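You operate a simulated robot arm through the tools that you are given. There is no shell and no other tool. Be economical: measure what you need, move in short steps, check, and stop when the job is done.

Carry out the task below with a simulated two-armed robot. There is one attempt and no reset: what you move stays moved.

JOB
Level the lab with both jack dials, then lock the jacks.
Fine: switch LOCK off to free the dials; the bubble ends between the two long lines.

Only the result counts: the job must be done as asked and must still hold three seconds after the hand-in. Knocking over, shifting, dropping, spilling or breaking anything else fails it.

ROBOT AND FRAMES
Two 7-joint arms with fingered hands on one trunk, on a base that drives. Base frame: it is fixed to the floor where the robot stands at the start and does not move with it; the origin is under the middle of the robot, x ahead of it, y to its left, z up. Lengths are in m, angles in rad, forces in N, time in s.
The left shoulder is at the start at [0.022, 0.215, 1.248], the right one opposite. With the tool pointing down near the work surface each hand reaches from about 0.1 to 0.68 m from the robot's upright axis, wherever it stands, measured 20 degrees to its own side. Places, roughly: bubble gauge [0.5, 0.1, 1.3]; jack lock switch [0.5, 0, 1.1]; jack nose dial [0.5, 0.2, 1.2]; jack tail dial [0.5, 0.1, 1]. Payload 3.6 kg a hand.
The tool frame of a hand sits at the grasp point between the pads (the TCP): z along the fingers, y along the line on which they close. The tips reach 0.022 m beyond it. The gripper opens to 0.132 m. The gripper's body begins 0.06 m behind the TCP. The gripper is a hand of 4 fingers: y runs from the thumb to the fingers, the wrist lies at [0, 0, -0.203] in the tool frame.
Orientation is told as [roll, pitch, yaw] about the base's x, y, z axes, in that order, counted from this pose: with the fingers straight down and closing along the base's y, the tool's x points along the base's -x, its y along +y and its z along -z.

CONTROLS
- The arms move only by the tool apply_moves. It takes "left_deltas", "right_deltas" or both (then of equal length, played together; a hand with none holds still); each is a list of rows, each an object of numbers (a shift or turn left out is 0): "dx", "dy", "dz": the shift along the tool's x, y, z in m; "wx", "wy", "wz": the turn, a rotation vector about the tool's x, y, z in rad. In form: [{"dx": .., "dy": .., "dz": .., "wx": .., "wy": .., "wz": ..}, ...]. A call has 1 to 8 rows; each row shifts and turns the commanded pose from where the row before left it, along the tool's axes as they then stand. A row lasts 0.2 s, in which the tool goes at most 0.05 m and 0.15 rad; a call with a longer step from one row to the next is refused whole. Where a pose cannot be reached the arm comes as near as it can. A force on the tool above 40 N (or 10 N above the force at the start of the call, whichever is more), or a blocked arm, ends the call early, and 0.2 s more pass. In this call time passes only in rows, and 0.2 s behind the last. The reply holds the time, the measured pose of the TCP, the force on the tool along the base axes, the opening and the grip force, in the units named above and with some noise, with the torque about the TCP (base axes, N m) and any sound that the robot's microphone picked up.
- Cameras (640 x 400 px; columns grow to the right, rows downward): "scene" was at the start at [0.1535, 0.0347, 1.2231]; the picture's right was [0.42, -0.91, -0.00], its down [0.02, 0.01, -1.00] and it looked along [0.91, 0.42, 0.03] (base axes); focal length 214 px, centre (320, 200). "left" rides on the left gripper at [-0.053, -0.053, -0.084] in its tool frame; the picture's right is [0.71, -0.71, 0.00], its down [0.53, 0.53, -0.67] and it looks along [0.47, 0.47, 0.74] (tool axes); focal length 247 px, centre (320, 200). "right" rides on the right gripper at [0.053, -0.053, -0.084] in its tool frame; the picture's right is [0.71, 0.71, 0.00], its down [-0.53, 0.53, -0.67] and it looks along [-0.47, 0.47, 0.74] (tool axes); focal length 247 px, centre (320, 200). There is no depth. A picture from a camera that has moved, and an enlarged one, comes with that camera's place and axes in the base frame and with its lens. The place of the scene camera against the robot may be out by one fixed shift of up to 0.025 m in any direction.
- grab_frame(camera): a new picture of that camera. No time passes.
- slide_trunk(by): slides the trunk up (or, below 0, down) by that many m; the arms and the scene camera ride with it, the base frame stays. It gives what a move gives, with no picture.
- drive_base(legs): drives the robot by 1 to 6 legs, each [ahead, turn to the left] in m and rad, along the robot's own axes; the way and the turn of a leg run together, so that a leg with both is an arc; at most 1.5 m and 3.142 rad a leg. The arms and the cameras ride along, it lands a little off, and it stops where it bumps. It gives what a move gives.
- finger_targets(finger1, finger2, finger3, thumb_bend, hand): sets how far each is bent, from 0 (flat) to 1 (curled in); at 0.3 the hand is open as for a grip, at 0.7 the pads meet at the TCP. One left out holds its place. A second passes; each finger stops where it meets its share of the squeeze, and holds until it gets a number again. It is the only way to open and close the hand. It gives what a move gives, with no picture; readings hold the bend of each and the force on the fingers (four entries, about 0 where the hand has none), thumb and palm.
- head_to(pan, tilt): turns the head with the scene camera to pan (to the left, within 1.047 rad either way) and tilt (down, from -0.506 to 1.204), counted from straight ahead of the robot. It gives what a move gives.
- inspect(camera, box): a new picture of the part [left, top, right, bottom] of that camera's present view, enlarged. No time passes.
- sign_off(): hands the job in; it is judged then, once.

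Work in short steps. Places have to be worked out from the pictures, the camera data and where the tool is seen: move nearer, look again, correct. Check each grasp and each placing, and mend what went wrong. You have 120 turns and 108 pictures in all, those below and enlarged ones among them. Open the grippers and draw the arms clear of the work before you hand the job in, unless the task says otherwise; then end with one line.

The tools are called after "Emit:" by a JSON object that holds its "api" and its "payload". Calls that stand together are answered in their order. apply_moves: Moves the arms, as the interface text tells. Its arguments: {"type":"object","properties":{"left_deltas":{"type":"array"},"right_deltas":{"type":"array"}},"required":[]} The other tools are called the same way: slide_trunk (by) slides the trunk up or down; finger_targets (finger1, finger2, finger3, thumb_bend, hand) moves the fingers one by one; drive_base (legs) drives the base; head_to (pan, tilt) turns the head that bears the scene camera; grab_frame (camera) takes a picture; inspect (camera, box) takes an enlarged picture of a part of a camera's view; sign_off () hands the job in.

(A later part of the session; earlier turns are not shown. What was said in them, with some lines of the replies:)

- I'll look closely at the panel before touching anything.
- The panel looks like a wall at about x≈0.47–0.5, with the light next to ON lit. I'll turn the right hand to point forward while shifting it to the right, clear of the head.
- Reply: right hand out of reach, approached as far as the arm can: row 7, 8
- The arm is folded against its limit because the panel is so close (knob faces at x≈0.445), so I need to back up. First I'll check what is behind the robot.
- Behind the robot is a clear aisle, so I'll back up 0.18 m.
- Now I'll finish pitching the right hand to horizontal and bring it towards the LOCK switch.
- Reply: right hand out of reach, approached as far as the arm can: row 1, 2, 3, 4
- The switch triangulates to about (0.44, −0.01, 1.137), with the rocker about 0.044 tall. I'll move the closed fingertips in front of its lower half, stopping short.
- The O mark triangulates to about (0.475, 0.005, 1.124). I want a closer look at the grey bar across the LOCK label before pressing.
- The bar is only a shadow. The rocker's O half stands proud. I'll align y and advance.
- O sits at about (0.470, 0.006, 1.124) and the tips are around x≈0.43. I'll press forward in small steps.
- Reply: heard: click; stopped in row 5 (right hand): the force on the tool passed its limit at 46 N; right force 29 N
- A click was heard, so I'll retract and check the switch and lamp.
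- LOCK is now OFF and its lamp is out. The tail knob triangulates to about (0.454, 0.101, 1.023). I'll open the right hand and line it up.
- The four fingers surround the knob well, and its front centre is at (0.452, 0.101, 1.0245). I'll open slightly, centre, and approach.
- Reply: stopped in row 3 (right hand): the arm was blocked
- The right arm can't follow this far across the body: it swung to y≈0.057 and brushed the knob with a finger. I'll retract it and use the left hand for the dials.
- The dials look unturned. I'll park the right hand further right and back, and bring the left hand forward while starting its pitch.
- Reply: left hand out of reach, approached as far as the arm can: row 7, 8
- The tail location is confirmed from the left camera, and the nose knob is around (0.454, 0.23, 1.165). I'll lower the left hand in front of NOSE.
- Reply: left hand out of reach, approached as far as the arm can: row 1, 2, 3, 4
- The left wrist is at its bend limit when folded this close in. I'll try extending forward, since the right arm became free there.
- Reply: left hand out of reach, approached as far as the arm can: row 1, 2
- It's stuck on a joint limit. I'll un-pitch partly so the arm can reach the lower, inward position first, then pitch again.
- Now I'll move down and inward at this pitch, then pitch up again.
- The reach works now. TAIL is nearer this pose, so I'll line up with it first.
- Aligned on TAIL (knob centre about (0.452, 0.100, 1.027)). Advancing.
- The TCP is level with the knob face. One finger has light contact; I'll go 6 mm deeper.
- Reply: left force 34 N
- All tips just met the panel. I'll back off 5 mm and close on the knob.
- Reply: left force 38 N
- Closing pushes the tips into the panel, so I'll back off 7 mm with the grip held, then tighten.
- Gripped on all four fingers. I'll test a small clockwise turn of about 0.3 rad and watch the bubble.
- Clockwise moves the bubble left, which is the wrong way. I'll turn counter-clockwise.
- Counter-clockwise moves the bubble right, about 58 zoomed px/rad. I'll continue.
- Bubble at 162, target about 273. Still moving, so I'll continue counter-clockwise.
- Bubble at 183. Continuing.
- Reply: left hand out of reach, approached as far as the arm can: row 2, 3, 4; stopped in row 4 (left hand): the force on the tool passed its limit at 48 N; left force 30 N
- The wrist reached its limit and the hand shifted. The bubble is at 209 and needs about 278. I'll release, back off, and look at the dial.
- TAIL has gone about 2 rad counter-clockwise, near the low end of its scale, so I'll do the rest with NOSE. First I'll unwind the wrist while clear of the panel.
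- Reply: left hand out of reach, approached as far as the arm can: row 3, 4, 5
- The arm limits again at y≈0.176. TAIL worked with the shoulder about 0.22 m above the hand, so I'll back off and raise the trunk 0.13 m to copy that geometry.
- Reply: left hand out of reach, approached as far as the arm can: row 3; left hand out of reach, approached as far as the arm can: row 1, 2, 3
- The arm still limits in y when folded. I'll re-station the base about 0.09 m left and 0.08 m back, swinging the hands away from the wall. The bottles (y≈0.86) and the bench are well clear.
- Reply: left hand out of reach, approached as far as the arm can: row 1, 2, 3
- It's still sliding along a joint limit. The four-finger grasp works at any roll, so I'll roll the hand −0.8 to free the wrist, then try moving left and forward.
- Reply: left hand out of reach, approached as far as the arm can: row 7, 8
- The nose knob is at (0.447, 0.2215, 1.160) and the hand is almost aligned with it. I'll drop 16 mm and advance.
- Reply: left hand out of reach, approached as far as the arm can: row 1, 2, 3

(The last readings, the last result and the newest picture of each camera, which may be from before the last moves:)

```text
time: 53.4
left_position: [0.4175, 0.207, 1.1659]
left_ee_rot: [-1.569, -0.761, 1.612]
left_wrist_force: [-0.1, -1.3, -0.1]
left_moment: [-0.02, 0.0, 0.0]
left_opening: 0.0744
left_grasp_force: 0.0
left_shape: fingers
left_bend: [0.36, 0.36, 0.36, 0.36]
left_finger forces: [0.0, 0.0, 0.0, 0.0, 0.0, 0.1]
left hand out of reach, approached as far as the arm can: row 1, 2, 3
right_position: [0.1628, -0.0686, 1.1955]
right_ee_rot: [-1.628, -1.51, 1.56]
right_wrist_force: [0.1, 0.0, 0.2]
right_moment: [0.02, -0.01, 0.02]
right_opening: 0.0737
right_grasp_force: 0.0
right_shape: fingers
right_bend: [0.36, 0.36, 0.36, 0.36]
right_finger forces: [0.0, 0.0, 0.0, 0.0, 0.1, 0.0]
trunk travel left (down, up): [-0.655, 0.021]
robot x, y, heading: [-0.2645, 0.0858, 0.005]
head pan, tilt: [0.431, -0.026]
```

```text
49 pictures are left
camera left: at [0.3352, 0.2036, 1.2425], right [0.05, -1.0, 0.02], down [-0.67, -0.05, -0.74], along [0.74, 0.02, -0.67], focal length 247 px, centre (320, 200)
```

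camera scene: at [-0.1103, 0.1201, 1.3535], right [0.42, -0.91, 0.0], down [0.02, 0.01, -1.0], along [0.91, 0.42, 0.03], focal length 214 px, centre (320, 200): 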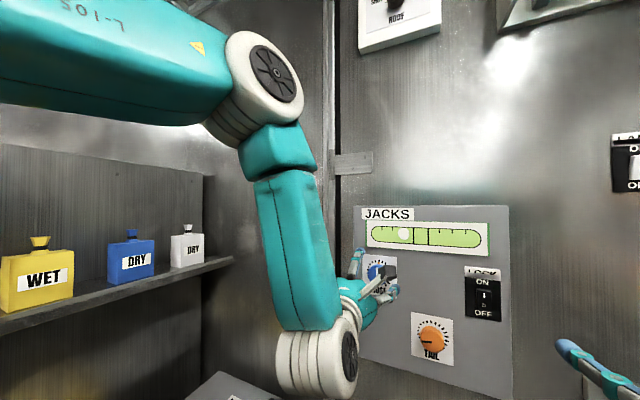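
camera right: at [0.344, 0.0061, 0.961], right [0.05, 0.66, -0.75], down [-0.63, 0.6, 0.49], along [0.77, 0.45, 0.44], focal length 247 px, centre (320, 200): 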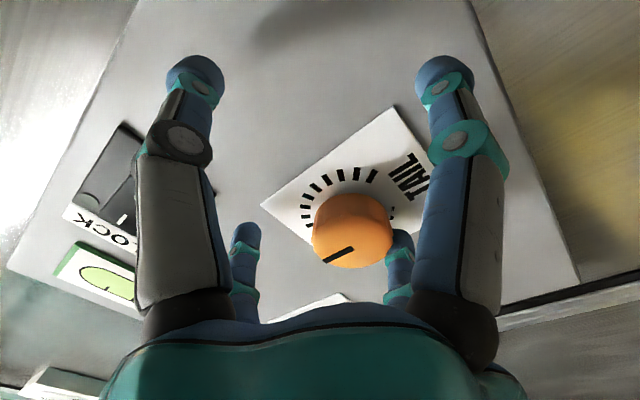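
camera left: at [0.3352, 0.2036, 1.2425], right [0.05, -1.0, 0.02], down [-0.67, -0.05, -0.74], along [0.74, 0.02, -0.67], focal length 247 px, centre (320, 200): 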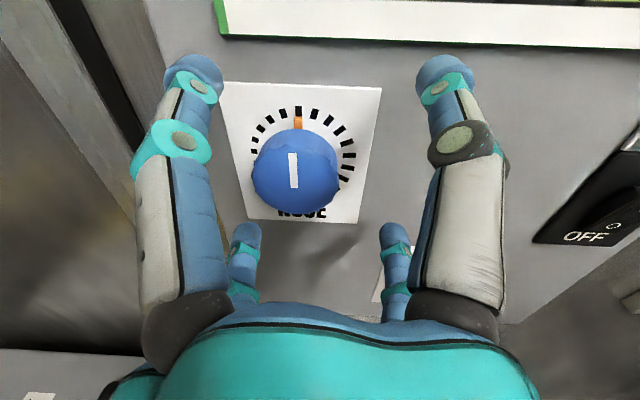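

The last row was in reach. I'll correct sideways (+14 mm y, −6 mm z).

Emit:
{"api": "apply_moves", "payload": {"left_deltas": [{"dx": -0.003, "dy": 0.007}, {"dx": -0.003, "dy": 0.007}]}}

```text
time: 54.0
left_position: [0.4186, 0.2061, 1.1662]
left_ee_rot: [-1.567, -0.761, 1.612]
left_wrist_force: [0.2, 0.0, 0.1]
left_moment: [-0.01, 0.0, 0.01]
left_opening: 0.0745
left_grasp_force: 0.1
left_shape: fingers
left_bend: [0.36, 0.36, 0.36, 0.36]
left_finger forces: [0.0, 0.0, 0.1, 0.0, 0.1, 0.0]
left hand out of reach, approached as far as the arm can: row 1, 2
right_position: [0.1623, -0.0689, 1.1952]
right_ee_rot: [-1.632, -1.511, 1.564]
right_wrist_force: [-0.1, 0.5, -0.2]
right_moment: [0.01, -0.01, 0.0]
right_opening: 0.0736
right_grasp_force: 0.1
right_shape: fingers
right_bend: [0.36, 0.36, 0.36, 0.36]
right_finger forces: [0.0, 0.0, 0.1, 0.0, 0.1, 0.1]
trunk travel left (down, up): [-0.655, 0.021]
robot x, y, heading: [-0.2649, 0.0834, 0.002]
head pan, tilt: [0.431, -0.026]
```

Still limited by about 15 mm. I'll retract a little and shift the base left another 0.045 m to gain margin.

Emit:
{"api": "apply_moves", "payload": {"left_deltas": [{"dz": -0.04}, {"dz": -0.04}]}}

Emit:
{"api": "drive_base", "payload": {"legs": [[-0.15, -0.3], [0, 0.3], [0.13, 0]]}}

```text
time: 54.6
left_position: [0.3373, 0.2023, 1.1684]
left_ee_rot: [-1.573, -0.763, 1.609]
left_wrist_force: [-1.1, -0.1, -0.4]
left_moment: [0.0, 0.03, 0.02]
left_opening: 0.0742
left_grasp_force: 0.1
left_shape: fingers
left_bend: [0.36, 0.36, 0.36, 0.36]
left_finger forces: [0.0, 0.0, 0.1, 0.1, 0.0, 0.1]
right_position: [0.1624, -0.0686, 1.1954]
right_ee_rot: [-1.64, -1.51, 1.57]
right_wrist_force: [0.0, 1.5, -0.4]
right_moment: [0.0, -0.02, 0.03]
right_opening: 0.0742
right_grasp_force: 0.1
right_shape: fingers
right_bend: [0.36, 0.36, 0.36, 0.36]
right_finger forces: [0.0, 0.1, 0.1, 0.1, 0.1, 0.0]
trunk travel left (down, up): [-0.655, 0.021]
robot x, y, heading: [-0.2637, 0.0843, 0.004]
head pan, tilt: [0.431, -0.026]
```

```text
time: 57.8
left_position: [0.3218, 0.228, 1.1671]
left_ee_rot: [-1.572, -0.76, 1.612]
left_wrist_force: [0.0, 0.3, 0.3]
left_moment: [0.01, 0.01, 0.05]
left_opening: 0.0745
left_grasp_force: 0.0
left_shape: fingers
left_bend: [0.36, 0.36, 0.36, 0.36]
left_finger forces: [0.1, 0.1, 0.1, 0.0, 0.0, 0.1]
right_position: [0.1462, -0.0443, 1.1944]
right_ee_rot: [-1.623, -1.509, 1.558]
right_wrist_force: [-0.9, -0.5, -0.5]
right_moment: [-0.01, -0.02, -0.02]
right_opening: 0.0741
right_grasp_force: 0.0
right_shape: fingers
right_bend: [0.36, 0.36, 0.36, 0.36]
right_finger forces: [0.1, 0.0, 0.0, 0.0, 0.0, 0.0]
trunk travel left (down, up): [-0.655, 0.021]
robot x, y, heading: [-0.28, 0.1062, 0.006]
head pan, tilt: [0.431, -0.026]
```

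Now at y=0.228 and z=1.167. I'll make small corrections and advance.

Emit:
{"api": "apply_moves", "payload": {"left_deltas": [{"dx": 0.012, "dy": -0.002}, {"dz": 0.03}, {"dz": 0.03}, {"dz": 0.03}]}}

Emit:
{"api": "grab_frame", "payload": {"camera": "left"}}

```text
time: 58.8
left_position: [0.4124, 0.2208, 1.1578]
left_ee_rot: [-1.569, -0.76, 1.609]
left_wrist_force: [-1.0, -0.3, 0.5]
left_moment: [-0.01, -0.03, -0.05]
left_opening: 0.0744
left_grasp_force: 0.1
left_shape: fingers
left_bend: [0.36, 0.36, 0.36, 0.36]
left_finger forces: [0.0, 0.1, 0.0, 0.1, 0.1, 0.0]
right_position: [0.1461, -0.0447, 1.1959]
right_ee_rot: [-1.623, -1.51, 1.561]
right_wrist_force: [1.1, 0.2, -0.4]
right_moment: [-0.02, 0.01, 0.0]
right_opening: 0.0738
right_grasp_force: 0.1
right_shape: fingers
right_bend: [0.36, 0.36, 0.36, 0.36]
right_finger forces: [0.1, 0.0, 0.0, 0.0, 0.0, 0.1]
trunk travel left (down, up): [-0.655, 0.021]
robot x, y, heading: [-0.2796, 0.1048, 0.008]
head pan, tilt: [0.431, -0.026]
```

```text
48 pictures are left
camera left: at [0.3277, 0.218, 1.235], right [0.04, -1.0, 0.02], down [-0.67, -0.04, -0.74], along [0.74, 0.01, -0.67], focal length 247 px, centre (320, 200)
```

left: 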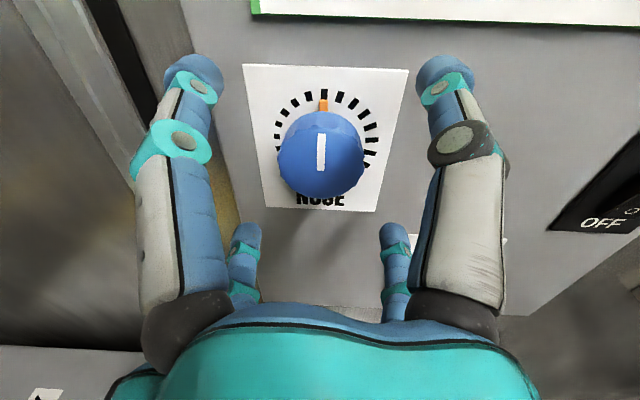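

In reach and centred. I'll advance 25 mm and close.

Emit:
{"api": "apply_moves", "payload": {"left_deltas": [{"dz": 0.013}, {"dz": 0.012}]}}

Emit:
{"api": "finger_targets", "payload": {"hand": "left", "finger1": 0.62, "finger2": 0.62, "finger3": 0.62, "thumb_bend": 0.62}}

Emit:
{"api": "grab_frame", "payload": {"camera": "left"}}

Emit:
{"api": "grab_frame", "payload": {"camera": "scene"}}

```text
time: 59.4
left_position: [0.4371, 0.2223, 1.1599]
left_ee_rot: [-1.572, -0.762, 1.612]
left_wrist_force: [-1.2, 0.3, -0.1]
left_moment: [0.01, 0.02, -0.03]
left_opening: 0.0743
left_grasp_force: 0.0
left_shape: fingers
left_bend: [0.36, 0.36, 0.36, 0.36]
left_finger forces: [0.0, 0.0, 0.0, 0.0, 0.0, 0.0]
right_position: [0.1467, -0.0451, 1.1955]
right_ee_rot: [-1.631, -1.51, 1.57]
right_wrist_force: [0.1, -0.4, 0.0]
right_moment: [0.03, 0.0, -0.04]
right_opening: 0.0737
right_grasp_force: 0.1
right_shape: fingers
right_bend: [0.36, 0.36, 0.36, 0.36]
right_finger forces: [0.0, 0.0, 0.0, 0.1, 0.1, 0.1]
trunk travel left (down, up): [-0.655, 0.021]
robot x, y, heading: [-0.2802, 0.1053, 0.007]
head pan, tilt: [0.431, -0.026]
```

```text
time: 60.4
left_position: [0.4349, 0.2204, 1.1591]
left_ee_rot: [-1.568, -0.761, 1.612]
left_wrist_force: [-0.4, -0.5, -0.7]
left_moment: [0.0, 0.03, -0.01]
left_opening: 0.0203
left_grasp_force: 8.4
left_shape: fingers
left_bend: [0.59, 0.56, 0.55, 0.59]
left_finger forces: [2.3, 5.0, 5.6, 0.0, 3.8, 0.0]
right_position: [0.1462, -0.0442, 1.197]
right_ee_rot: [-1.633, -1.51, 1.573]
right_wrist_force: [-0.2, -0.3, 0.8]
right_moment: [-0.02, 0.03, -0.01]
right_opening: 0.0738
right_grasp_force: 0.1
right_shape: fingers
right_bend: [0.36, 0.36, 0.36, 0.36]
right_finger forces: [0.1, 0.0, 0.0, 0.0, 0.0, 0.0]
trunk travel left (down, up): [-0.655, 0.021]
robot x, y, heading: [-0.2841, 0.1098, 0.011]
head pan, tilt: [0.431, -0.026]
```

```text
47 pictures are left
camera left: at [0.3516, 0.2188, 1.2364], right [0.04, -1.0, 0.02], down [-0.67, -0.05, -0.74], along [0.74, 0.02, -0.67], focal length 247 px, centre (320, 200)
```

left: 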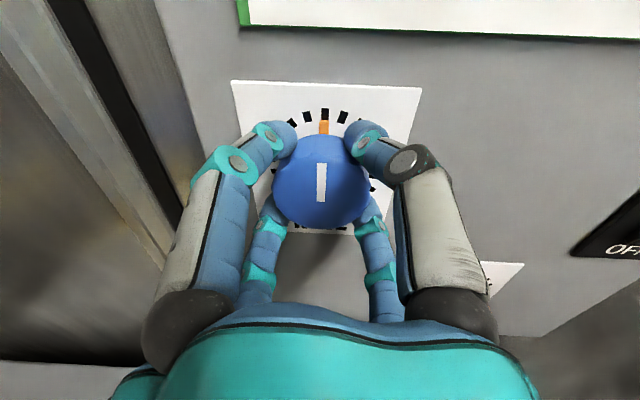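

```text
46 pictures are left
camera scene: at [-0.1278, 0.142, 1.3536], right [0.42, -0.91, 0.0], down [0.02, 0.01, -1.0], along [0.91, 0.42, 0.03], focal length 214 px, centre (320, 200)
```

scene: 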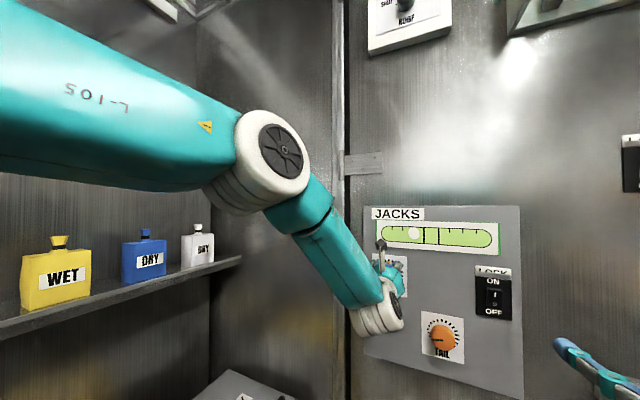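

NOSE is gripped and the gauge is in view. I'll test +0.24 rad clockwise.

Emit:
{"api": "inspect", "payload": {"camera": "scene", "box": [360, 195, 520, 295]}}

Emit:
{"api": "apply_moves", "payload": {"left_deltas": [{"wz": 0.12}, {"wz": 0.12}]}}

Emit:
{"api": "inspect", "payload": {"camera": "scene", "box": [360, 195, 520, 295]}}

Emit:
{"api": "grab_frame", "payload": {"camera": "left"}}

```text
4.00 times, centred on (440, 245) of scene
camera zoom: at [-0.1278, 0.142, 1.3536], right [0.42, -0.91, 0.0], down [0.02, 0.01, -1.0], along [0.91, 0.42, 0.03], focal length 858 px, centre (-160, 20)
```

zoom: 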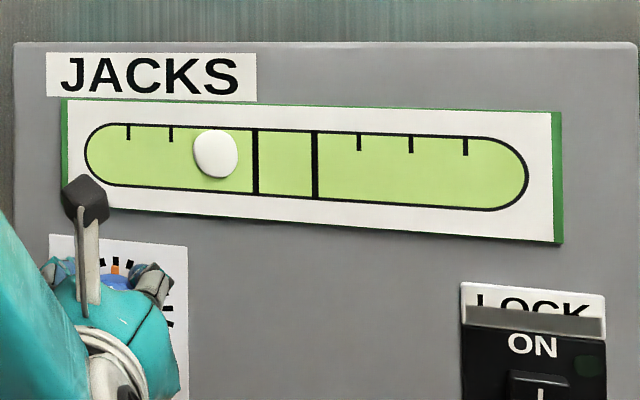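

```text
time: 61.0
left_position: [0.4351, 0.2203, 1.159]
left_ee_rot: [-1.568, -1.004, 1.609]
left_wrist_force: [-0.8, -3.8, -2.0]
left_moment: [-0.06, 0.02, -0.09]
left_opening: 0.0203
left_grasp_force: 9.0
left_shape: fingers
left_bend: [0.59, 0.56, 0.55, 0.59]
left_finger forces: [2.0, 4.4, 6.0, 0.0, 4.4, 0.0]
right_position: [0.1455, -0.0455, 1.1955]
right_ee_rot: [-1.635, -1.512, 1.571]
right_wrist_force: [-0.4, -1.1, -0.6]
right_moment: [0.0, 0.0, -0.01]
right_opening: 0.0737
right_grasp_force: 0.1
right_shape: fingers
right_bend: [0.36, 0.36, 0.36, 0.36]
right_finger forces: [0.0, 0.1, 0.1, 0.0, 0.1, 0.0]
trunk travel left (down, up): [-0.655, 0.021]
robot x, y, heading: [-0.2787, 0.1064, 0.009]
head pan, tilt: [0.431, -0.026]
```

```text
4.00 times, centred on (440, 245) of scene
camera zoom: at [-0.1278, 0.1415, 1.3536], right [0.42, -0.91, 0.0], down [0.02, 0.01, -1.0], along [0.91, 0.42, 0.03], focal length 858 px, centre (-160, 20)
```

zoom: 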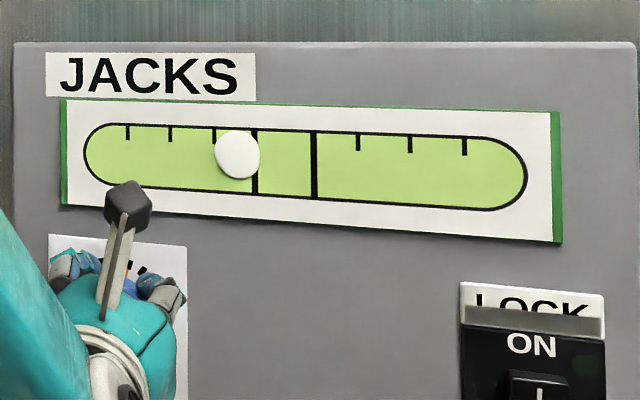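

```text
43 pictures are left
camera left: at [0.3524, 0.2, 1.2349], right [0.04, -0.98, -0.22], down [-0.68, 0.13, -0.73], along [0.74, 0.18, -0.65], focal length 247 px, centre (320, 200)
```

left: 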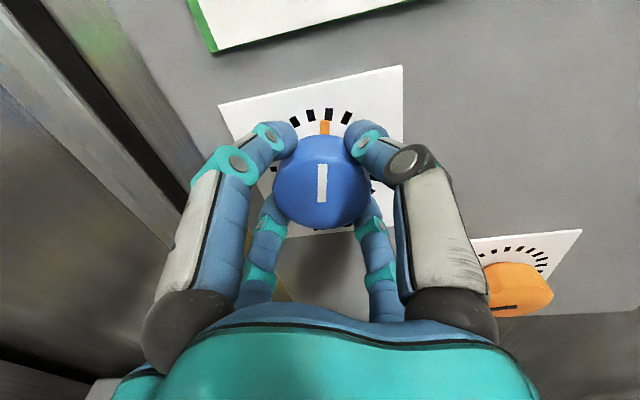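

Clockwise moves the bubble right, about 96 px/rad. It's at 238 with the target at 285, so I'll add 0.36 rad and check.

Emit:
{"api": "apply_moves", "payload": {"left_deltas": [{"wz": 0.12}, {"wz": 0.12}, {"wz": 0.12}]}}

Emit:
{"api": "inspect", "payload": {"camera": "scene", "box": [360, 195, 520, 295]}}

```text
time: 61.8
left_position: [0.4348, 0.2202, 1.1602]
left_ee_rot: [-1.562, -1.364, 1.601]
left_wrist_force: [-0.8, -8.1, -3.7]
left_moment: [-0.08, 0.02, -0.2]
left_opening: 0.0205
left_grasp_force: 9.0
left_shape: fingers
left_bend: [0.59, 0.56, 0.55, 0.59]
left_finger forces: [2.4, 4.0, 6.6, 0.1, 5.4, 0.0]
right_position: [0.1476, -0.0462, 1.1952]
right_ee_rot: [-1.636, -1.51, 1.57]
right_wrist_force: [-0.6, -0.5, -0.1]
right_moment: [0.04, 0.03, -0.02]
right_opening: 0.0738
right_grasp_force: 0.0
right_shape: fingers
right_bend: [0.36, 0.36, 0.36, 0.36]
right_finger forces: [0.1, 0.0, 0.0, 0.0, 0.0, 0.1]
trunk travel left (down, up): [-0.655, 0.021]
robot x, y, heading: [-0.2814, 0.1114, 0.005]
head pan, tilt: [0.431, -0.026]
```

```text
4.00 times, centred on (440, 245) of scene
camera zoom: at [-0.1277, 0.1409, 1.3536], right [0.42, -0.91, 0.0], down [0.02, 0.01, -1.0], along [0.91, 0.42, 0.03], focal length 858 px, centre (-160, 20)
```

zoom: 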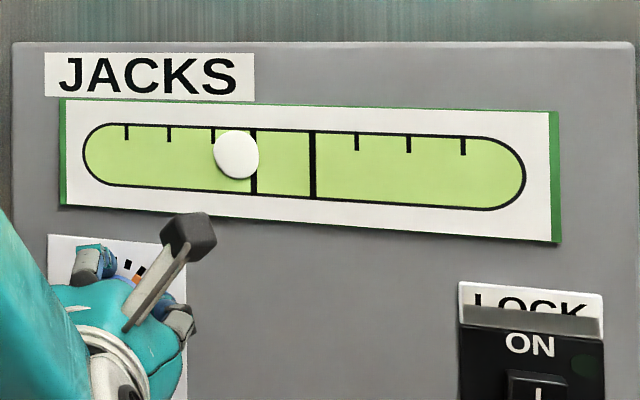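

The bubble stayed at 238, so either the knob slipped or it hit a stop. I'll check the knob.

Emit:
{"api": "grab_frame", "payload": {"camera": "left"}}

```text
41 pictures are left
camera left: at [0.3535, 0.1742, 1.2244], right [0.03, -0.84, -0.55], down [-0.69, 0.38, -0.62], along [0.73, 0.4, -0.56], focal length 247 px, centre (320, 200)
```

left: 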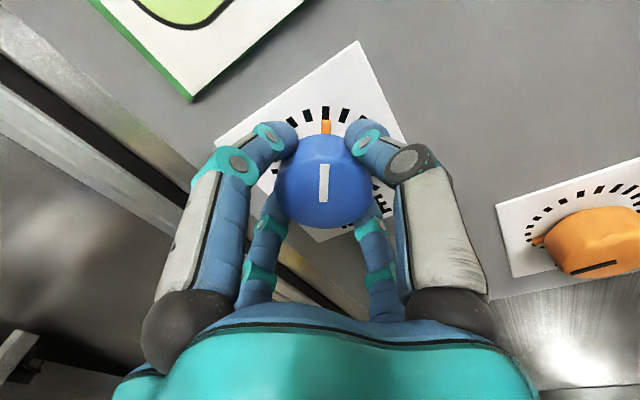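

The knob did turn with the hand, so the response isn't simply linear. I'll turn a little further and watch.

Emit:
{"api": "apply_moves", "payload": {"left_deltas": [{"wz": 0.08}]}}

Emit:
{"api": "inspect", "payload": {"camera": "scene", "box": [360, 195, 520, 295]}}

```text
time: 62.2
left_position: [0.4362, 0.2196, 1.1594]
left_ee_rot: [-1.556, -1.444, 1.597]
left_wrist_force: [-1.7, -8.9, -3.9]
left_moment: [-0.09, 0.04, -0.24]
left_opening: 0.0207
left_grasp_force: 9.6
left_shape: fingers
left_bend: [0.59, 0.56, 0.55, 0.59]
left_finger forces: [2.6, 3.7, 6.8, 0.0, 5.7, 0.0]
right_position: [0.1448, -0.0467, 1.1959]
right_ee_rot: [-1.636, -1.508, 1.57]
right_wrist_force: [0.5, -0.4, -0.3]
right_moment: [0.0, 0.01, -0.04]
right_opening: 0.0739
right_grasp_force: 0.1
right_shape: fingers
right_bend: [0.36, 0.36, 0.36, 0.36]
right_finger forces: [0.0, 0.0, 0.0, 0.1, 0.1, 0.1]
trunk travel left (down, up): [-0.655, 0.021]
robot x, y, heading: [-0.2822, 0.1082, 0.004]
head pan, tilt: [0.431, -0.026]
```

```text
4.00 times, centred on (440, 245) of scene
camera zoom: at [-0.1278, 0.1407, 1.3536], right [0.42, -0.91, 0.0], down [0.02, 0.01, -1.0], along [0.91, 0.42, 0.03], focal length 858 px, centre (-160, 20)
```

zoom: 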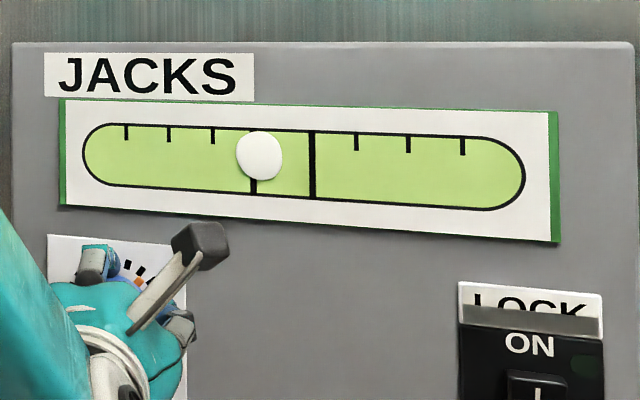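

The dial moves in steps of about 22 px per notch. The bubble is at 259, so one more notch puts it at about 281, centred. I'll turn gradually.

Emit:
{"api": "apply_moves", "payload": {"left_deltas": [{"wz": 0.08}, {"wz": 0.08}, {"wz": 0.08}]}}

Emit:
{"api": "inspect", "payload": {"camera": "scene", "box": [360, 195, 520, 295]}}

```text
time: 63.0
left_position: [0.4357, 0.219, 1.1598]
left_ee_rot: [1.549, -1.458, -1.506]
left_wrist_force: [-1.9, -11.1, -5.6]
left_moment: [-0.08, 0.1, -0.33]
left_opening: 0.0218
left_grasp_force: 10.0
left_shape: fingers
left_bend: [0.59, 0.57, 0.55, 0.58]
left_finger forces: [2.2, 3.3, 7.0, 0.0, 6.9, 0.0]
right_position: [0.1461, -0.0462, 1.1951]
right_ee_rot: [-1.631, -1.511, 1.568]
right_wrist_force: [-0.3, 0.9, 1.0]
right_moment: [0.0, 0.0, 0.01]
right_opening: 0.0737
right_grasp_force: 0.1
right_shape: fingers
right_bend: [0.36, 0.36, 0.36, 0.36]
right_finger forces: [0.0, 0.0, 0.0, 0.0, 0.0, 0.1]
trunk travel left (down, up): [-0.655, 0.021]
robot x, y, heading: [-0.2799, 0.1073, 0.003]
head pan, tilt: [0.431, -0.026]
```

```text
4.00 times, centred on (440, 245) of scene
camera zoom: at [-0.1275, 0.1405, 1.3535], right [0.42, -0.91, 0.0], down [0.02, 0.01, -1.0], along [0.91, 0.42, 0.03], focal length 858 px, centre (-160, 20)
```

zoom: 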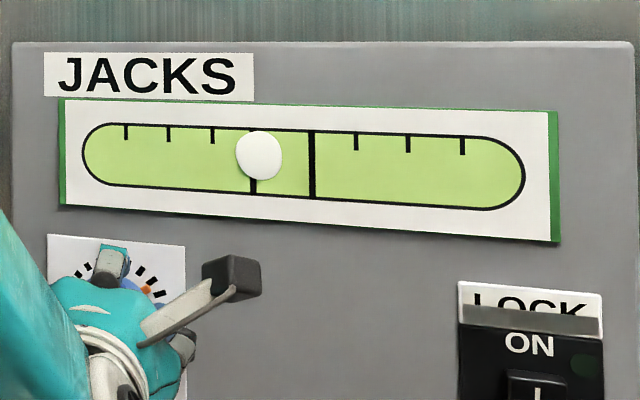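

No jump yet. Continuing.

Emit:
{"api": "apply_moves", "payload": {"left_deltas": [{"wz": 0.08}, {"wz": 0.08}]}}

Emit:
{"api": "inspect", "payload": {"camera": "scene", "box": [360, 195, 520, 295]}}

```text
time: 63.6
left_position: [0.4363, 0.2221, 1.1607]
left_ee_rot: [1.566, -1.299, -1.522]
left_wrist_force: [-4.4, -8.7, -6.2]
left_moment: [-0.08, 0.12, -0.34]
left_opening: 0.0233
left_grasp_force: 9.5
left_shape: fingers
left_bend: [0.59, 0.58, 0.55, 0.57]
left_finger forces: [1.8, 2.4, 5.3, 0.1, 8.6, 0.0]
right_position: [0.1461, -0.0451, 1.1961]
right_ee_rot: [-1.636, -1.511, 1.571]
right_wrist_force: [-1.4, 0.3, -0.4]
right_moment: [0.01, 0.01, 0.03]
right_opening: 0.0736
right_grasp_force: 0.1
right_shape: fingers
right_bend: [0.36, 0.36, 0.36, 0.36]
right_finger forces: [0.0, 0.0, 0.0, 0.1, 0.1, 0.0]
trunk travel left (down, up): [-0.655, 0.021]
robot x, y, heading: [-0.2815, 0.1058, 0.006]
head pan, tilt: [0.431, -0.026]
```

```text
4.00 times, centred on (440, 245) of scene
camera zoom: at [-0.1279, 0.1409, 1.3536], right [0.42, -0.91, 0.0], down [0.02, 0.01, -1.0], along [0.91, 0.42, 0.03], focal length 858 px, centre (-160, 20)
```

zoom: 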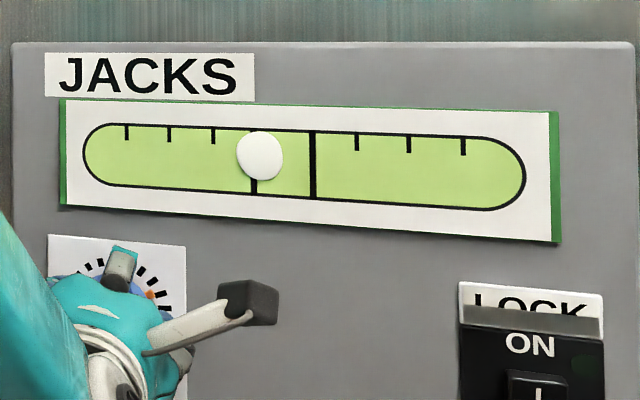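

Continuing in small steps; the pointer nub is still advancing.

Emit:
{"api": "apply_moves", "payload": {"left_deltas": [{"wz": 0.08}, {"wz": 0.08}]}}

Emit:
{"api": "inspect", "payload": {"camera": "scene", "box": [360, 195, 520, 295]}}

```text
time: 64.2
left_position: [0.4358, 0.2203, 1.1611]
left_ee_rot: [1.566, -1.136, -1.526]
left_wrist_force: [-4.9, -8.1, -5.9]
left_moment: [-0.08, 0.14, -0.33]
left_opening: 0.0235
left_grasp_force: 8.9
left_shape: fingers
left_bend: [0.59, 0.58, 0.55, 0.57]
left_finger forces: [2.0, 2.2, 4.7, 0.1, 9.1, 0.0]
right_position: [0.1455, -0.0453, 1.1948]
right_ee_rot: [-1.637, -1.509, 1.572]
right_wrist_force: [0.2, 0.0, 0.2]
right_moment: [0.05, 0.03, 0.01]
right_opening: 0.0739
right_grasp_force: 0.0
right_shape: fingers
right_bend: [0.36, 0.36, 0.36, 0.36]
right_finger forces: [0.1, 0.0, 0.0, 0.0, 0.0, 0.0]
trunk travel left (down, up): [-0.655, 0.021]
robot x, y, heading: [-0.2845, 0.105, 0.004]
head pan, tilt: [0.431, -0.026]
```

```text
4.00 times, centred on (440, 245) of scene
camera zoom: at [-0.1279, 0.1409, 1.3536], right [0.42, -0.91, 0.0], down [0.02, 0.01, -1.0], along [0.91, 0.42, 0.03], focal length 858 px, centre (-160, 20)
```

zoom: 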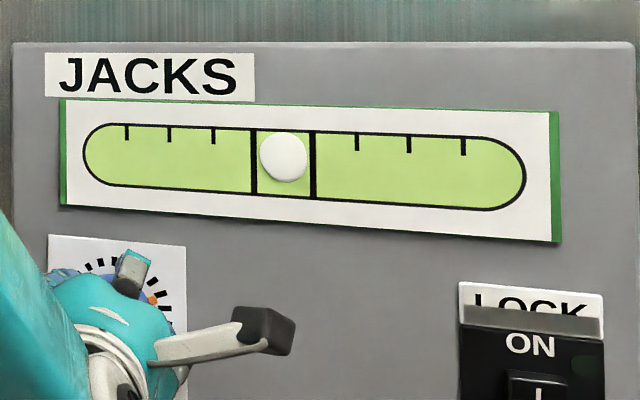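

The bubble is centred at 283, between the long lines. I'll nudge 0.12 rad further so it sits inside the step, then release.

Emit:
{"api": "apply_moves", "payload": {"left_deltas": [{"wz": 0.06}, {"wz": 0.06}]}}

Emit:
{"api": "finger_targets", "payload": {"hand": "left", "finger1": 0.33, "finger2": 0.33, "finger3": 0.33, "thumb_bend": 0.33}}

Emit:
{"api": "apply_moves", "payload": {"left_deltas": [{"dz": -0.03}, {"dz": -0.04}, {"dz": -0.04}]}}

Emit:
{"api": "grab_frame", "payload": {"camera": "scene"}}

Emit:
{"api": "inspect", "payload": {"camera": "scene", "box": [360, 195, 520, 295]}}

```text
time: 64.8
left_position: [0.4368, 0.2202, 1.1604]
left_ee_rot: [1.566, -1.017, -1.527]
left_wrist_force: [-3.6, -8.5, -6.1]
left_moment: [-0.13, 0.24, -0.34]
left_opening: 0.0237
left_grasp_force: 9.3
left_shape: fingers
left_bend: [0.59, 0.59, 0.55, 0.57]
left_finger forces: [2.0, 2.2, 4.4, 0.0, 9.4, 0.1]
right_position: [0.145, -0.0455, 1.1954]
right_ee_rot: [-1.635, -1.511, 1.574]
right_wrist_force: [0.0, 0.0, -1.5]
right_moment: [-0.03, -0.04, 0.01]
right_opening: 0.0738
right_grasp_force: 0.0
right_shape: fingers
right_bend: [0.36, 0.36, 0.36, 0.36]
right_finger forces: [0.1, 0.0, 0.0, 0.1, 0.0, 0.0]
trunk travel left (down, up): [-0.655, 0.021]
robot x, y, heading: [-0.2784, 0.1072, 0.005]
head pan, tilt: [0.431, -0.026]
```

```text
time: 65.8
left_position: [0.4364, 0.222, 1.1604]
left_ee_rot: [1.571, -1.02, -1.527]
left_wrist_force: [-0.2, -0.3, -0.4]
left_moment: [-0.03, 0.04, -0.04]
left_opening: 0.0807
left_grasp_force: 0.2
left_shape: fingers
left_bend: [0.33, 0.33, 0.33, 0.33]
left_finger forces: [0.0, 0.0, 0.0, 0.0, 0.0, 0.0]
right_position: [0.1456, -0.0442, 1.1961]
right_ee_rot: [-1.635, -1.509, 1.573]
right_wrist_force: [0.4, 0.2, -0.2]
right_moment: [0.0, 0.02, 0.01]
right_opening: 0.074
right_grasp_force: 0.0
right_shape: fingers
right_bend: [0.36, 0.36, 0.36, 0.36]
right_finger forces: [0.1, 0.1, 0.0, 0.0, 0.0, 0.0]
trunk travel left (down, up): [-0.655, 0.021]
robot x, y, heading: [-0.2806, 0.1096, 0.007]
head pan, tilt: [0.431, -0.026]
```

```text
time: 66.6
left_position: [0.3241, 0.2187, 1.1609]
left_ee_rot: [1.574, -1.021, -1.533]
left_wrist_force: [0.0, 0.5, 0.4]
left_moment: [-0.01, 0.0, 0.03]
left_opening: 0.081
left_grasp_force: 0.1
left_shape: fingers
left_bend: [0.33, 0.33, 0.33, 0.33]
left_finger forces: [0.0, 0.0, 0.1, 0.1, 0.1, 0.1]
right_position: [0.1448, -0.0438, 1.1969]
right_ee_rot: [-1.645, -1.509, 1.581]
right_wrist_force: [-0.7, 0.1, 0.4]
right_moment: [0.03, -0.01, 0.01]
right_opening: 0.0736
right_grasp_force: 0.0
right_shape: fingers
right_bend: [0.36, 0.36, 0.36, 0.36]
right_finger forces: [0.1, 0.0, 0.1, 0.1, 0.0, 0.0]
trunk travel left (down, up): [-0.655, 0.021]
robot x, y, heading: [-0.2781, 0.1069, 0.008]
head pan, tilt: [0.431, -0.026]
```

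```text
36 pictures are left
camera scene: at [-0.1285, 0.142, 1.3537], right [0.42, -0.91, 0.0], down [0.02, 0.01, -1.0], along [0.91, 0.42, 0.03], focal length 214 px, centre (320, 200)
```

scene: 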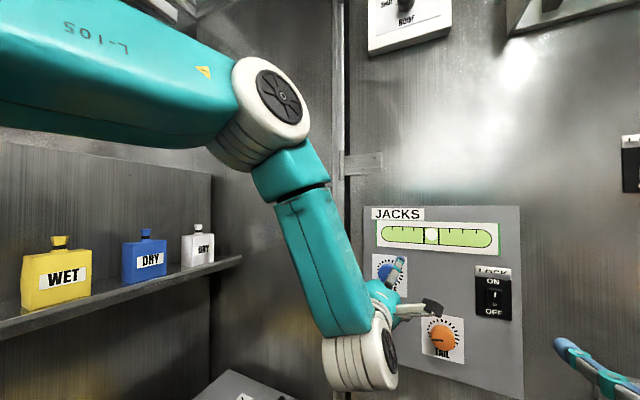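

```text
4.00 times, centred on (440, 245) of scene
camera zoom: at [-0.1285, 0.142, 1.3537], right [0.42, -0.91, 0.0], down [0.02, 0.01, -1.0], along [0.91, 0.42, 0.03], focal length 858 px, centre (-160, 20)
```

zoom: 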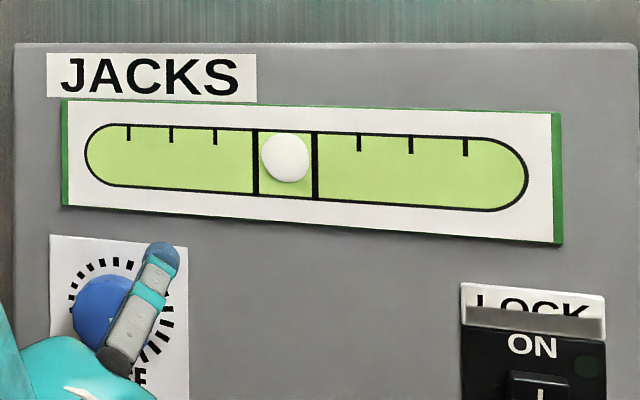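

Centred and holding with the hand released. Now the right hand: close its fingers, square it up and bring it in front of the rocker's upper (ON) half.

Emit:
{"api": "finger_targets", "payload": {"hand": "right", "finger1": 1, "finger2": 0.68, "finger3": 1, "thumb_bend": 0.68}}

Emit:
{"api": "apply_moves", "payload": {"left_deltas": [{"dz": -0.03}, {"dz": -0.02}, {"dz": 0}, {"dz": 0}, {"dz": 0}, {"dz": 0}], "right_deltas": [{"wx": -0.07, "wz": 0.06}, {"dz": 0.04, "dy": 0.01, "dx": 0.009}, {"dz": 0.04, "dy": 0.01, "dx": 0.009}, {"dz": 0.04, "dy": 0.01, "dx": 0.009}, {"dz": 0.04, "dy": 0.01, "dx": 0.009}, {"dz": 0.04, "dy": 0.01, "dx": 0.01}]}}

Emit:
{"api": "grab_frame", "payload": {"camera": "right"}}

Emit:
{"api": "grab_frame", "payload": {"camera": "scene"}}

```text
time: 67.6
left_position: [0.3248, 0.2188, 1.1593]
left_ee_rot: [1.572, -1.021, -1.53]
left_wrist_force: [-0.8, 0.3, -0.2]
left_moment: [0.01, 0.01, -0.01]
left_opening: 0.0806
left_grasp_force: 0.2
left_shape: fingers
left_bend: [0.33, 0.33, 0.33, 0.33]
left_finger forces: [0.0, 0.1, 0.1, 0.0, 0.1, 0.0]
right_position: [0.1448, -0.0448, 1.1964]
right_ee_rot: [-1.636, -1.512, 1.575]
right_wrist_force: [0.1, 0.5, -0.2]
right_moment: [0.0, 0.03, -0.02]
right_opening: 0.0001
right_grasp_force: 0.0
right_shape: fingers
right_bend: [0.75, 0.67, 0.75, 0.68]
right_finger forces: [0.0, 0.0, 0.1, 0.0, 0.0, 0.0]
trunk travel left (down, up): [-0.655, 0.021]
robot x, y, heading: [-0.2851, 0.1077, 0.003]
head pan, tilt: [0.431, -0.026]
```

```text
time: 69.0
left_position: [0.2779, 0.2145, 1.1603]
left_ee_rot: [1.569, -1.021, -1.53]
left_wrist_force: [-0.4, -0.1, 1.0]
left_moment: [0.01, -0.04, -0.01]
left_opening: 0.0808
left_grasp_force: 0.1
left_shape: fingers
left_bend: [0.33, 0.33, 0.33, 0.33]
left_finger forces: [0.0, 0.1, 0.0, 0.0, 0.0, 0.0]
right_position: [0.3484, 0.0081, 1.1491]
right_ee_rot: [-2.343, -1.568, 2.351]
right_wrist_force: [-0.7, -0.3, -0.1]
right_moment: [0.02, 0.0, 0.01]
right_opening: 0.0
right_grasp_force: 0.0
right_shape: fingers
right_bend: [0.75, 0.67, 0.75, 0.68]
right_finger forces: [0.0, 0.0, 0.0, 0.0, 0.1, 0.1]
trunk travel left (down, up): [-0.655, 0.021]
robot x, y, heading: [-0.282, 0.111, 0.01]
head pan, tilt: [0.431, -0.026]
```

```text
34 pictures are left
camera right: at [0.2632, -0.0467, 1.0962], right [0.0, 0.71, -0.71], down [-0.67, 0.52, 0.53], along [0.74, 0.48, 0.47], focal length 247 px, centre (320, 200)
```

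right: 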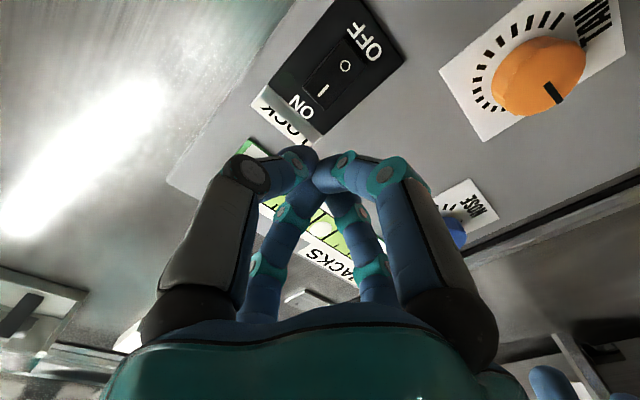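

```text
33 pictures are left
camera scene: at [-0.1268, 0.1426, 1.3534], right [0.42, -0.91, 0.0], down [0.02, 0.01, -1.0], along [0.91, 0.42, 0.02], focal length 214 px, centre (320, 200)
```

scene: 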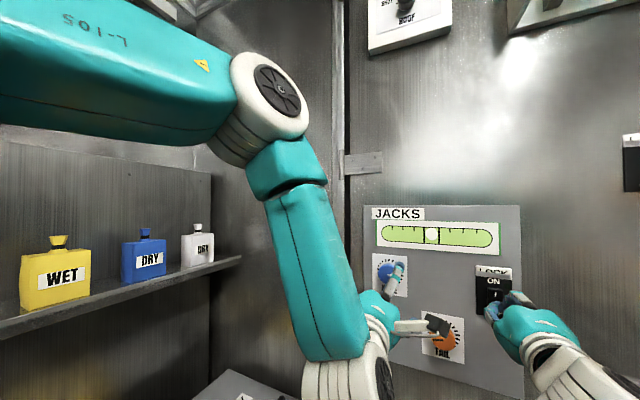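

The I mark is at about (0.47, 0.005, 1.141), so pressing at z≈1.147 is right. I'll advance and press.

Emit:
{"api": "apply_moves", "payload": {"right_deltas": [{"dx": 0.002, "dy": -0.002, "dz": 0.025}, {"dz": 0.025}, {"dz": 0.015}, {"dz": 0.008}, {"dz": 0.006}, {"dz": 0.005}, {"dz": 0.005}]}}

Emit:
{"api": "inspect", "payload": {"camera": "right", "box": [200, 0, 480, 180]}}

```text
time: 70.6
left_position: [0.2768, 0.216, 1.16]
left_ee_rot: [1.569, -1.022, -1.531]
left_wrist_force: [0.3, -0.2, 0.8]
left_moment: [-0.02, -0.02, 0.03]
left_opening: 0.0809
left_grasp_force: 0.0
left_shape: fingers
left_bend: [0.33, 0.33, 0.33, 0.33]
left_finger forces: [0.0, 0.0, 0.0, 0.0, 0.0, 0.1]
right_position: [0.4363, 0.0057, 1.1481]
right_ee_rot: [-2.276, -1.569, 2.284]
right_wrist_force: [-1.0, 0.9, 0.2]
right_moment: [0.01, 0.0, 0.03]
right_opening: 0.0002
right_grasp_force: 0.1
right_shape: fingers
right_bend: [0.75, 0.67, 0.75, 0.68]
right_finger forces: [0.1, 0.0, 0.1, 0.0, 0.0, 0.0]
trunk travel left (down, up): [-0.655, 0.021]
robot x, y, heading: [-0.2803, 0.1057, 0.009]
head pan, tilt: [0.431, -0.026]
heard: click
```

```text
2.22 times, centred on (340, 90) of right
camera zoom: at [0.352, -0.0488, 1.0947], right [0.0, 0.71, -0.71], down [-0.67, 0.52, 0.52], along [0.74, 0.48, 0.47], focal length 549 px, centre (276, 444)
```

zoom: 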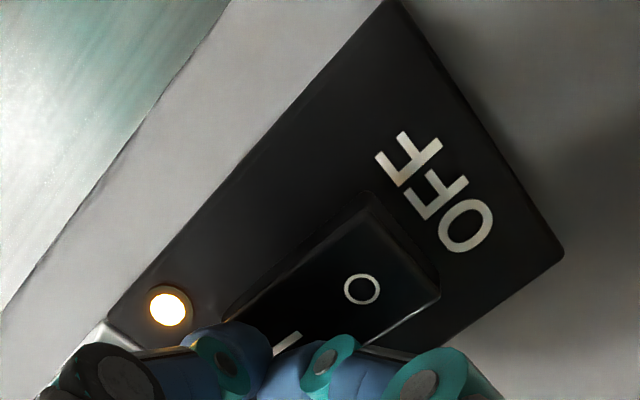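

Click heard and the lamp is lit, so the lock is on. I'll retract both arms and open the hands.

Emit:
{"api": "apply_moves", "payload": {"right_deltas": [{"dz": -0.04}, {"dz": -0.04}, {"dz": -0.04}, {"dz": -0.04}, {"dz": -0.04, "dy": -0.02}, {"dy": -0.04}, {"dy": -0.04}], "left_deltas": [{"dz": 0}, {"dz": -0.02}, {"dz": -0.02}, {"dz": -0.02}, {"dz": 0}, {"dz": 0}, {"dz": 0}]}}

Emit:
{"api": "finger_targets", "payload": {"hand": "right", "finger1": 0.3, "finger2": 0.3, "finger3": 0.3, "thumb_bend": 0.3}}

Emit:
{"api": "finger_targets", "payload": {"hand": "left", "finger1": 0.3, "finger2": 0.3, "finger3": 0.3, "thumb_bend": 0.3}}

Emit:
{"api": "grab_frame", "payload": {"camera": "scene"}}

Emit:
{"api": "inspect", "payload": {"camera": "scene", "box": [360, 195, 552, 315]}}

```text
time: 72.2
left_position: [0.2164, 0.2134, 1.1593]
left_ee_rot: [1.572, -1.018, -1.531]
left_wrist_force: [0.9, -0.9, -1.1]
left_moment: [0.0, 0.02, 0.03]
left_opening: 0.0805
left_grasp_force: 0.0
left_shape: fingers
left_bend: [0.33, 0.33, 0.33, 0.33]
left_finger forces: [0.0, 0.0, 0.0, 0.0, 0.0, 0.0]
right_position: [0.2348, -0.0976, 1.1472]
right_ee_rot: [-2.846, -1.57, 2.854]
right_wrist_force: [0.1, 0.2, 0.6]
right_moment: [-0.04, 0.01, -0.01]
right_opening: 0.0
right_grasp_force: 0.0
right_shape: fingers
right_bend: [0.75, 0.67, 0.75, 0.68]
right_finger forces: [0.1, 0.0, 0.0, 0.0, 0.1, 0.0]
trunk travel left (down, up): [-0.655, 0.021]
robot x, y, heading: [-0.2809, 0.1038, 0.004]
head pan, tilt: [0.431, -0.026]
```

```text
time: 73.2
left_position: [0.2149, 0.2134, 1.1606]
left_ee_rot: [1.571, -1.021, -1.529]
left_wrist_force: [0.0, 0.4, 0.2]
left_moment: [-0.03, 0.03, -0.01]
left_opening: 0.0806
left_grasp_force: 0.1
left_shape: fingers
left_bend: [0.33, 0.33, 0.33, 0.33]
left_finger forces: [0.0, 0.0, 0.0, 0.0, 0.0, 0.0]
right_position: [0.2353, -0.0968, 1.149]
right_ee_rot: [-2.473, -1.568, 2.482]
right_wrist_force: [1.1, -0.5, 0.1]
right_moment: [0.02, 0.03, -0.02]
right_opening: 0.0871
right_grasp_force: 0.1
right_shape: fingers
right_bend: [0.3, 0.3, 0.3, 0.3]
right_finger forces: [0.0, 0.0, 0.0, 0.1, 0.1, 0.1]
trunk travel left (down, up): [-0.655, 0.021]
robot x, y, heading: [-0.2774, 0.1082, 0.008]
head pan, tilt: [0.431, -0.026]
```

```text
time: 74.2
left_position: [0.2171, 0.2133, 1.1599]
left_ee_rot: [1.571, -1.02, -1.53]
left_wrist_force: [0.6, 0.4, 0.6]
left_moment: [0.01, 0.02, -0.02]
left_opening: 0.0873
left_grasp_force: 0.1
left_shape: fingers
left_bend: [0.3, 0.3, 0.3, 0.3]
left_finger forces: [0.1, 0.1, 0.1, 0.1, 0.1, 0.0]
right_position: [0.2354, -0.0962, 1.1489]
right_ee_rot: [-2.51, -1.571, 2.516]
right_wrist_force: [0.7, -0.3, -0.1]
right_moment: [-0.04, 0.0, 0.01]
right_opening: 0.0874
right_grasp_force: 0.0
right_shape: fingers
right_bend: [0.3, 0.3, 0.3, 0.3]
right_finger forces: [0.1, 0.1, 0.0, 0.0, 0.1, 0.0]
trunk travel left (down, up): [-0.655, 0.021]
robot x, y, heading: [-0.2791, 0.1099, 0.002]
head pan, tilt: [0.431, -0.026]
```

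```text
31 pictures are left
camera scene: at [-0.1279, 0.1421, 1.3536], right [0.42, -0.91, 0.0], down [0.02, 0.01, -1.0], along [0.91, 0.42, 0.03], focal length 214 px, centre (320, 200)
```

scene: 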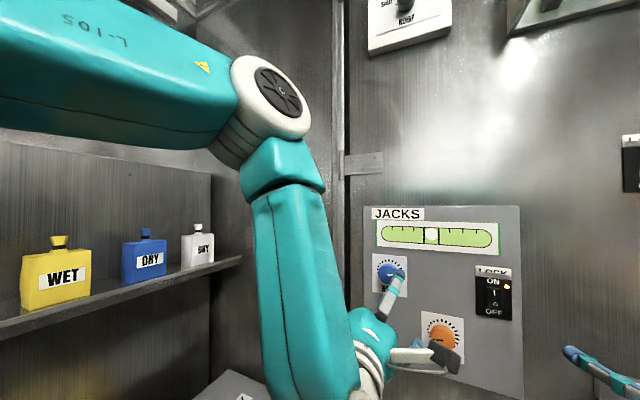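

```text
3.33 times, centred on (456, 255) of scene
camera zoom: at [-0.1279, 0.1421, 1.3536], right [0.42, -0.91, 0.0], down [0.02, 0.01, -1.0], along [0.91, 0.42, 0.03], focal length 715 px, centre (-133, 17)
```

zoom: 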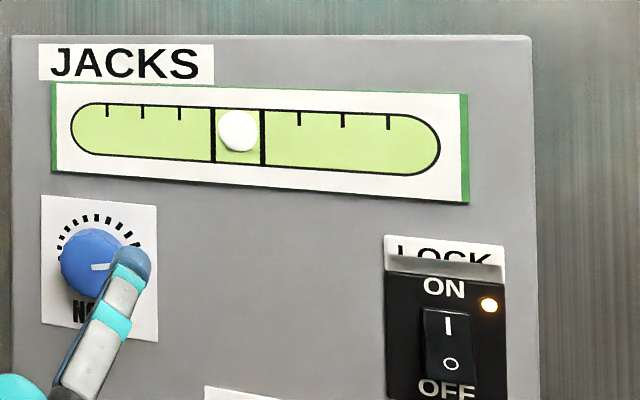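

The bubble sits between the long lines, LOCK is ON with its lamp lit, and both hands are open and clear. Handing in.

Emit:
{"api": "sign_off", "payload": {}}

```text
The job is handed in.
```

The lab is level: I turned both jack dials until the bubble sat between the two long lines. LOCK is back ON with its lamp lit, and both hands are open and clear of the panel.
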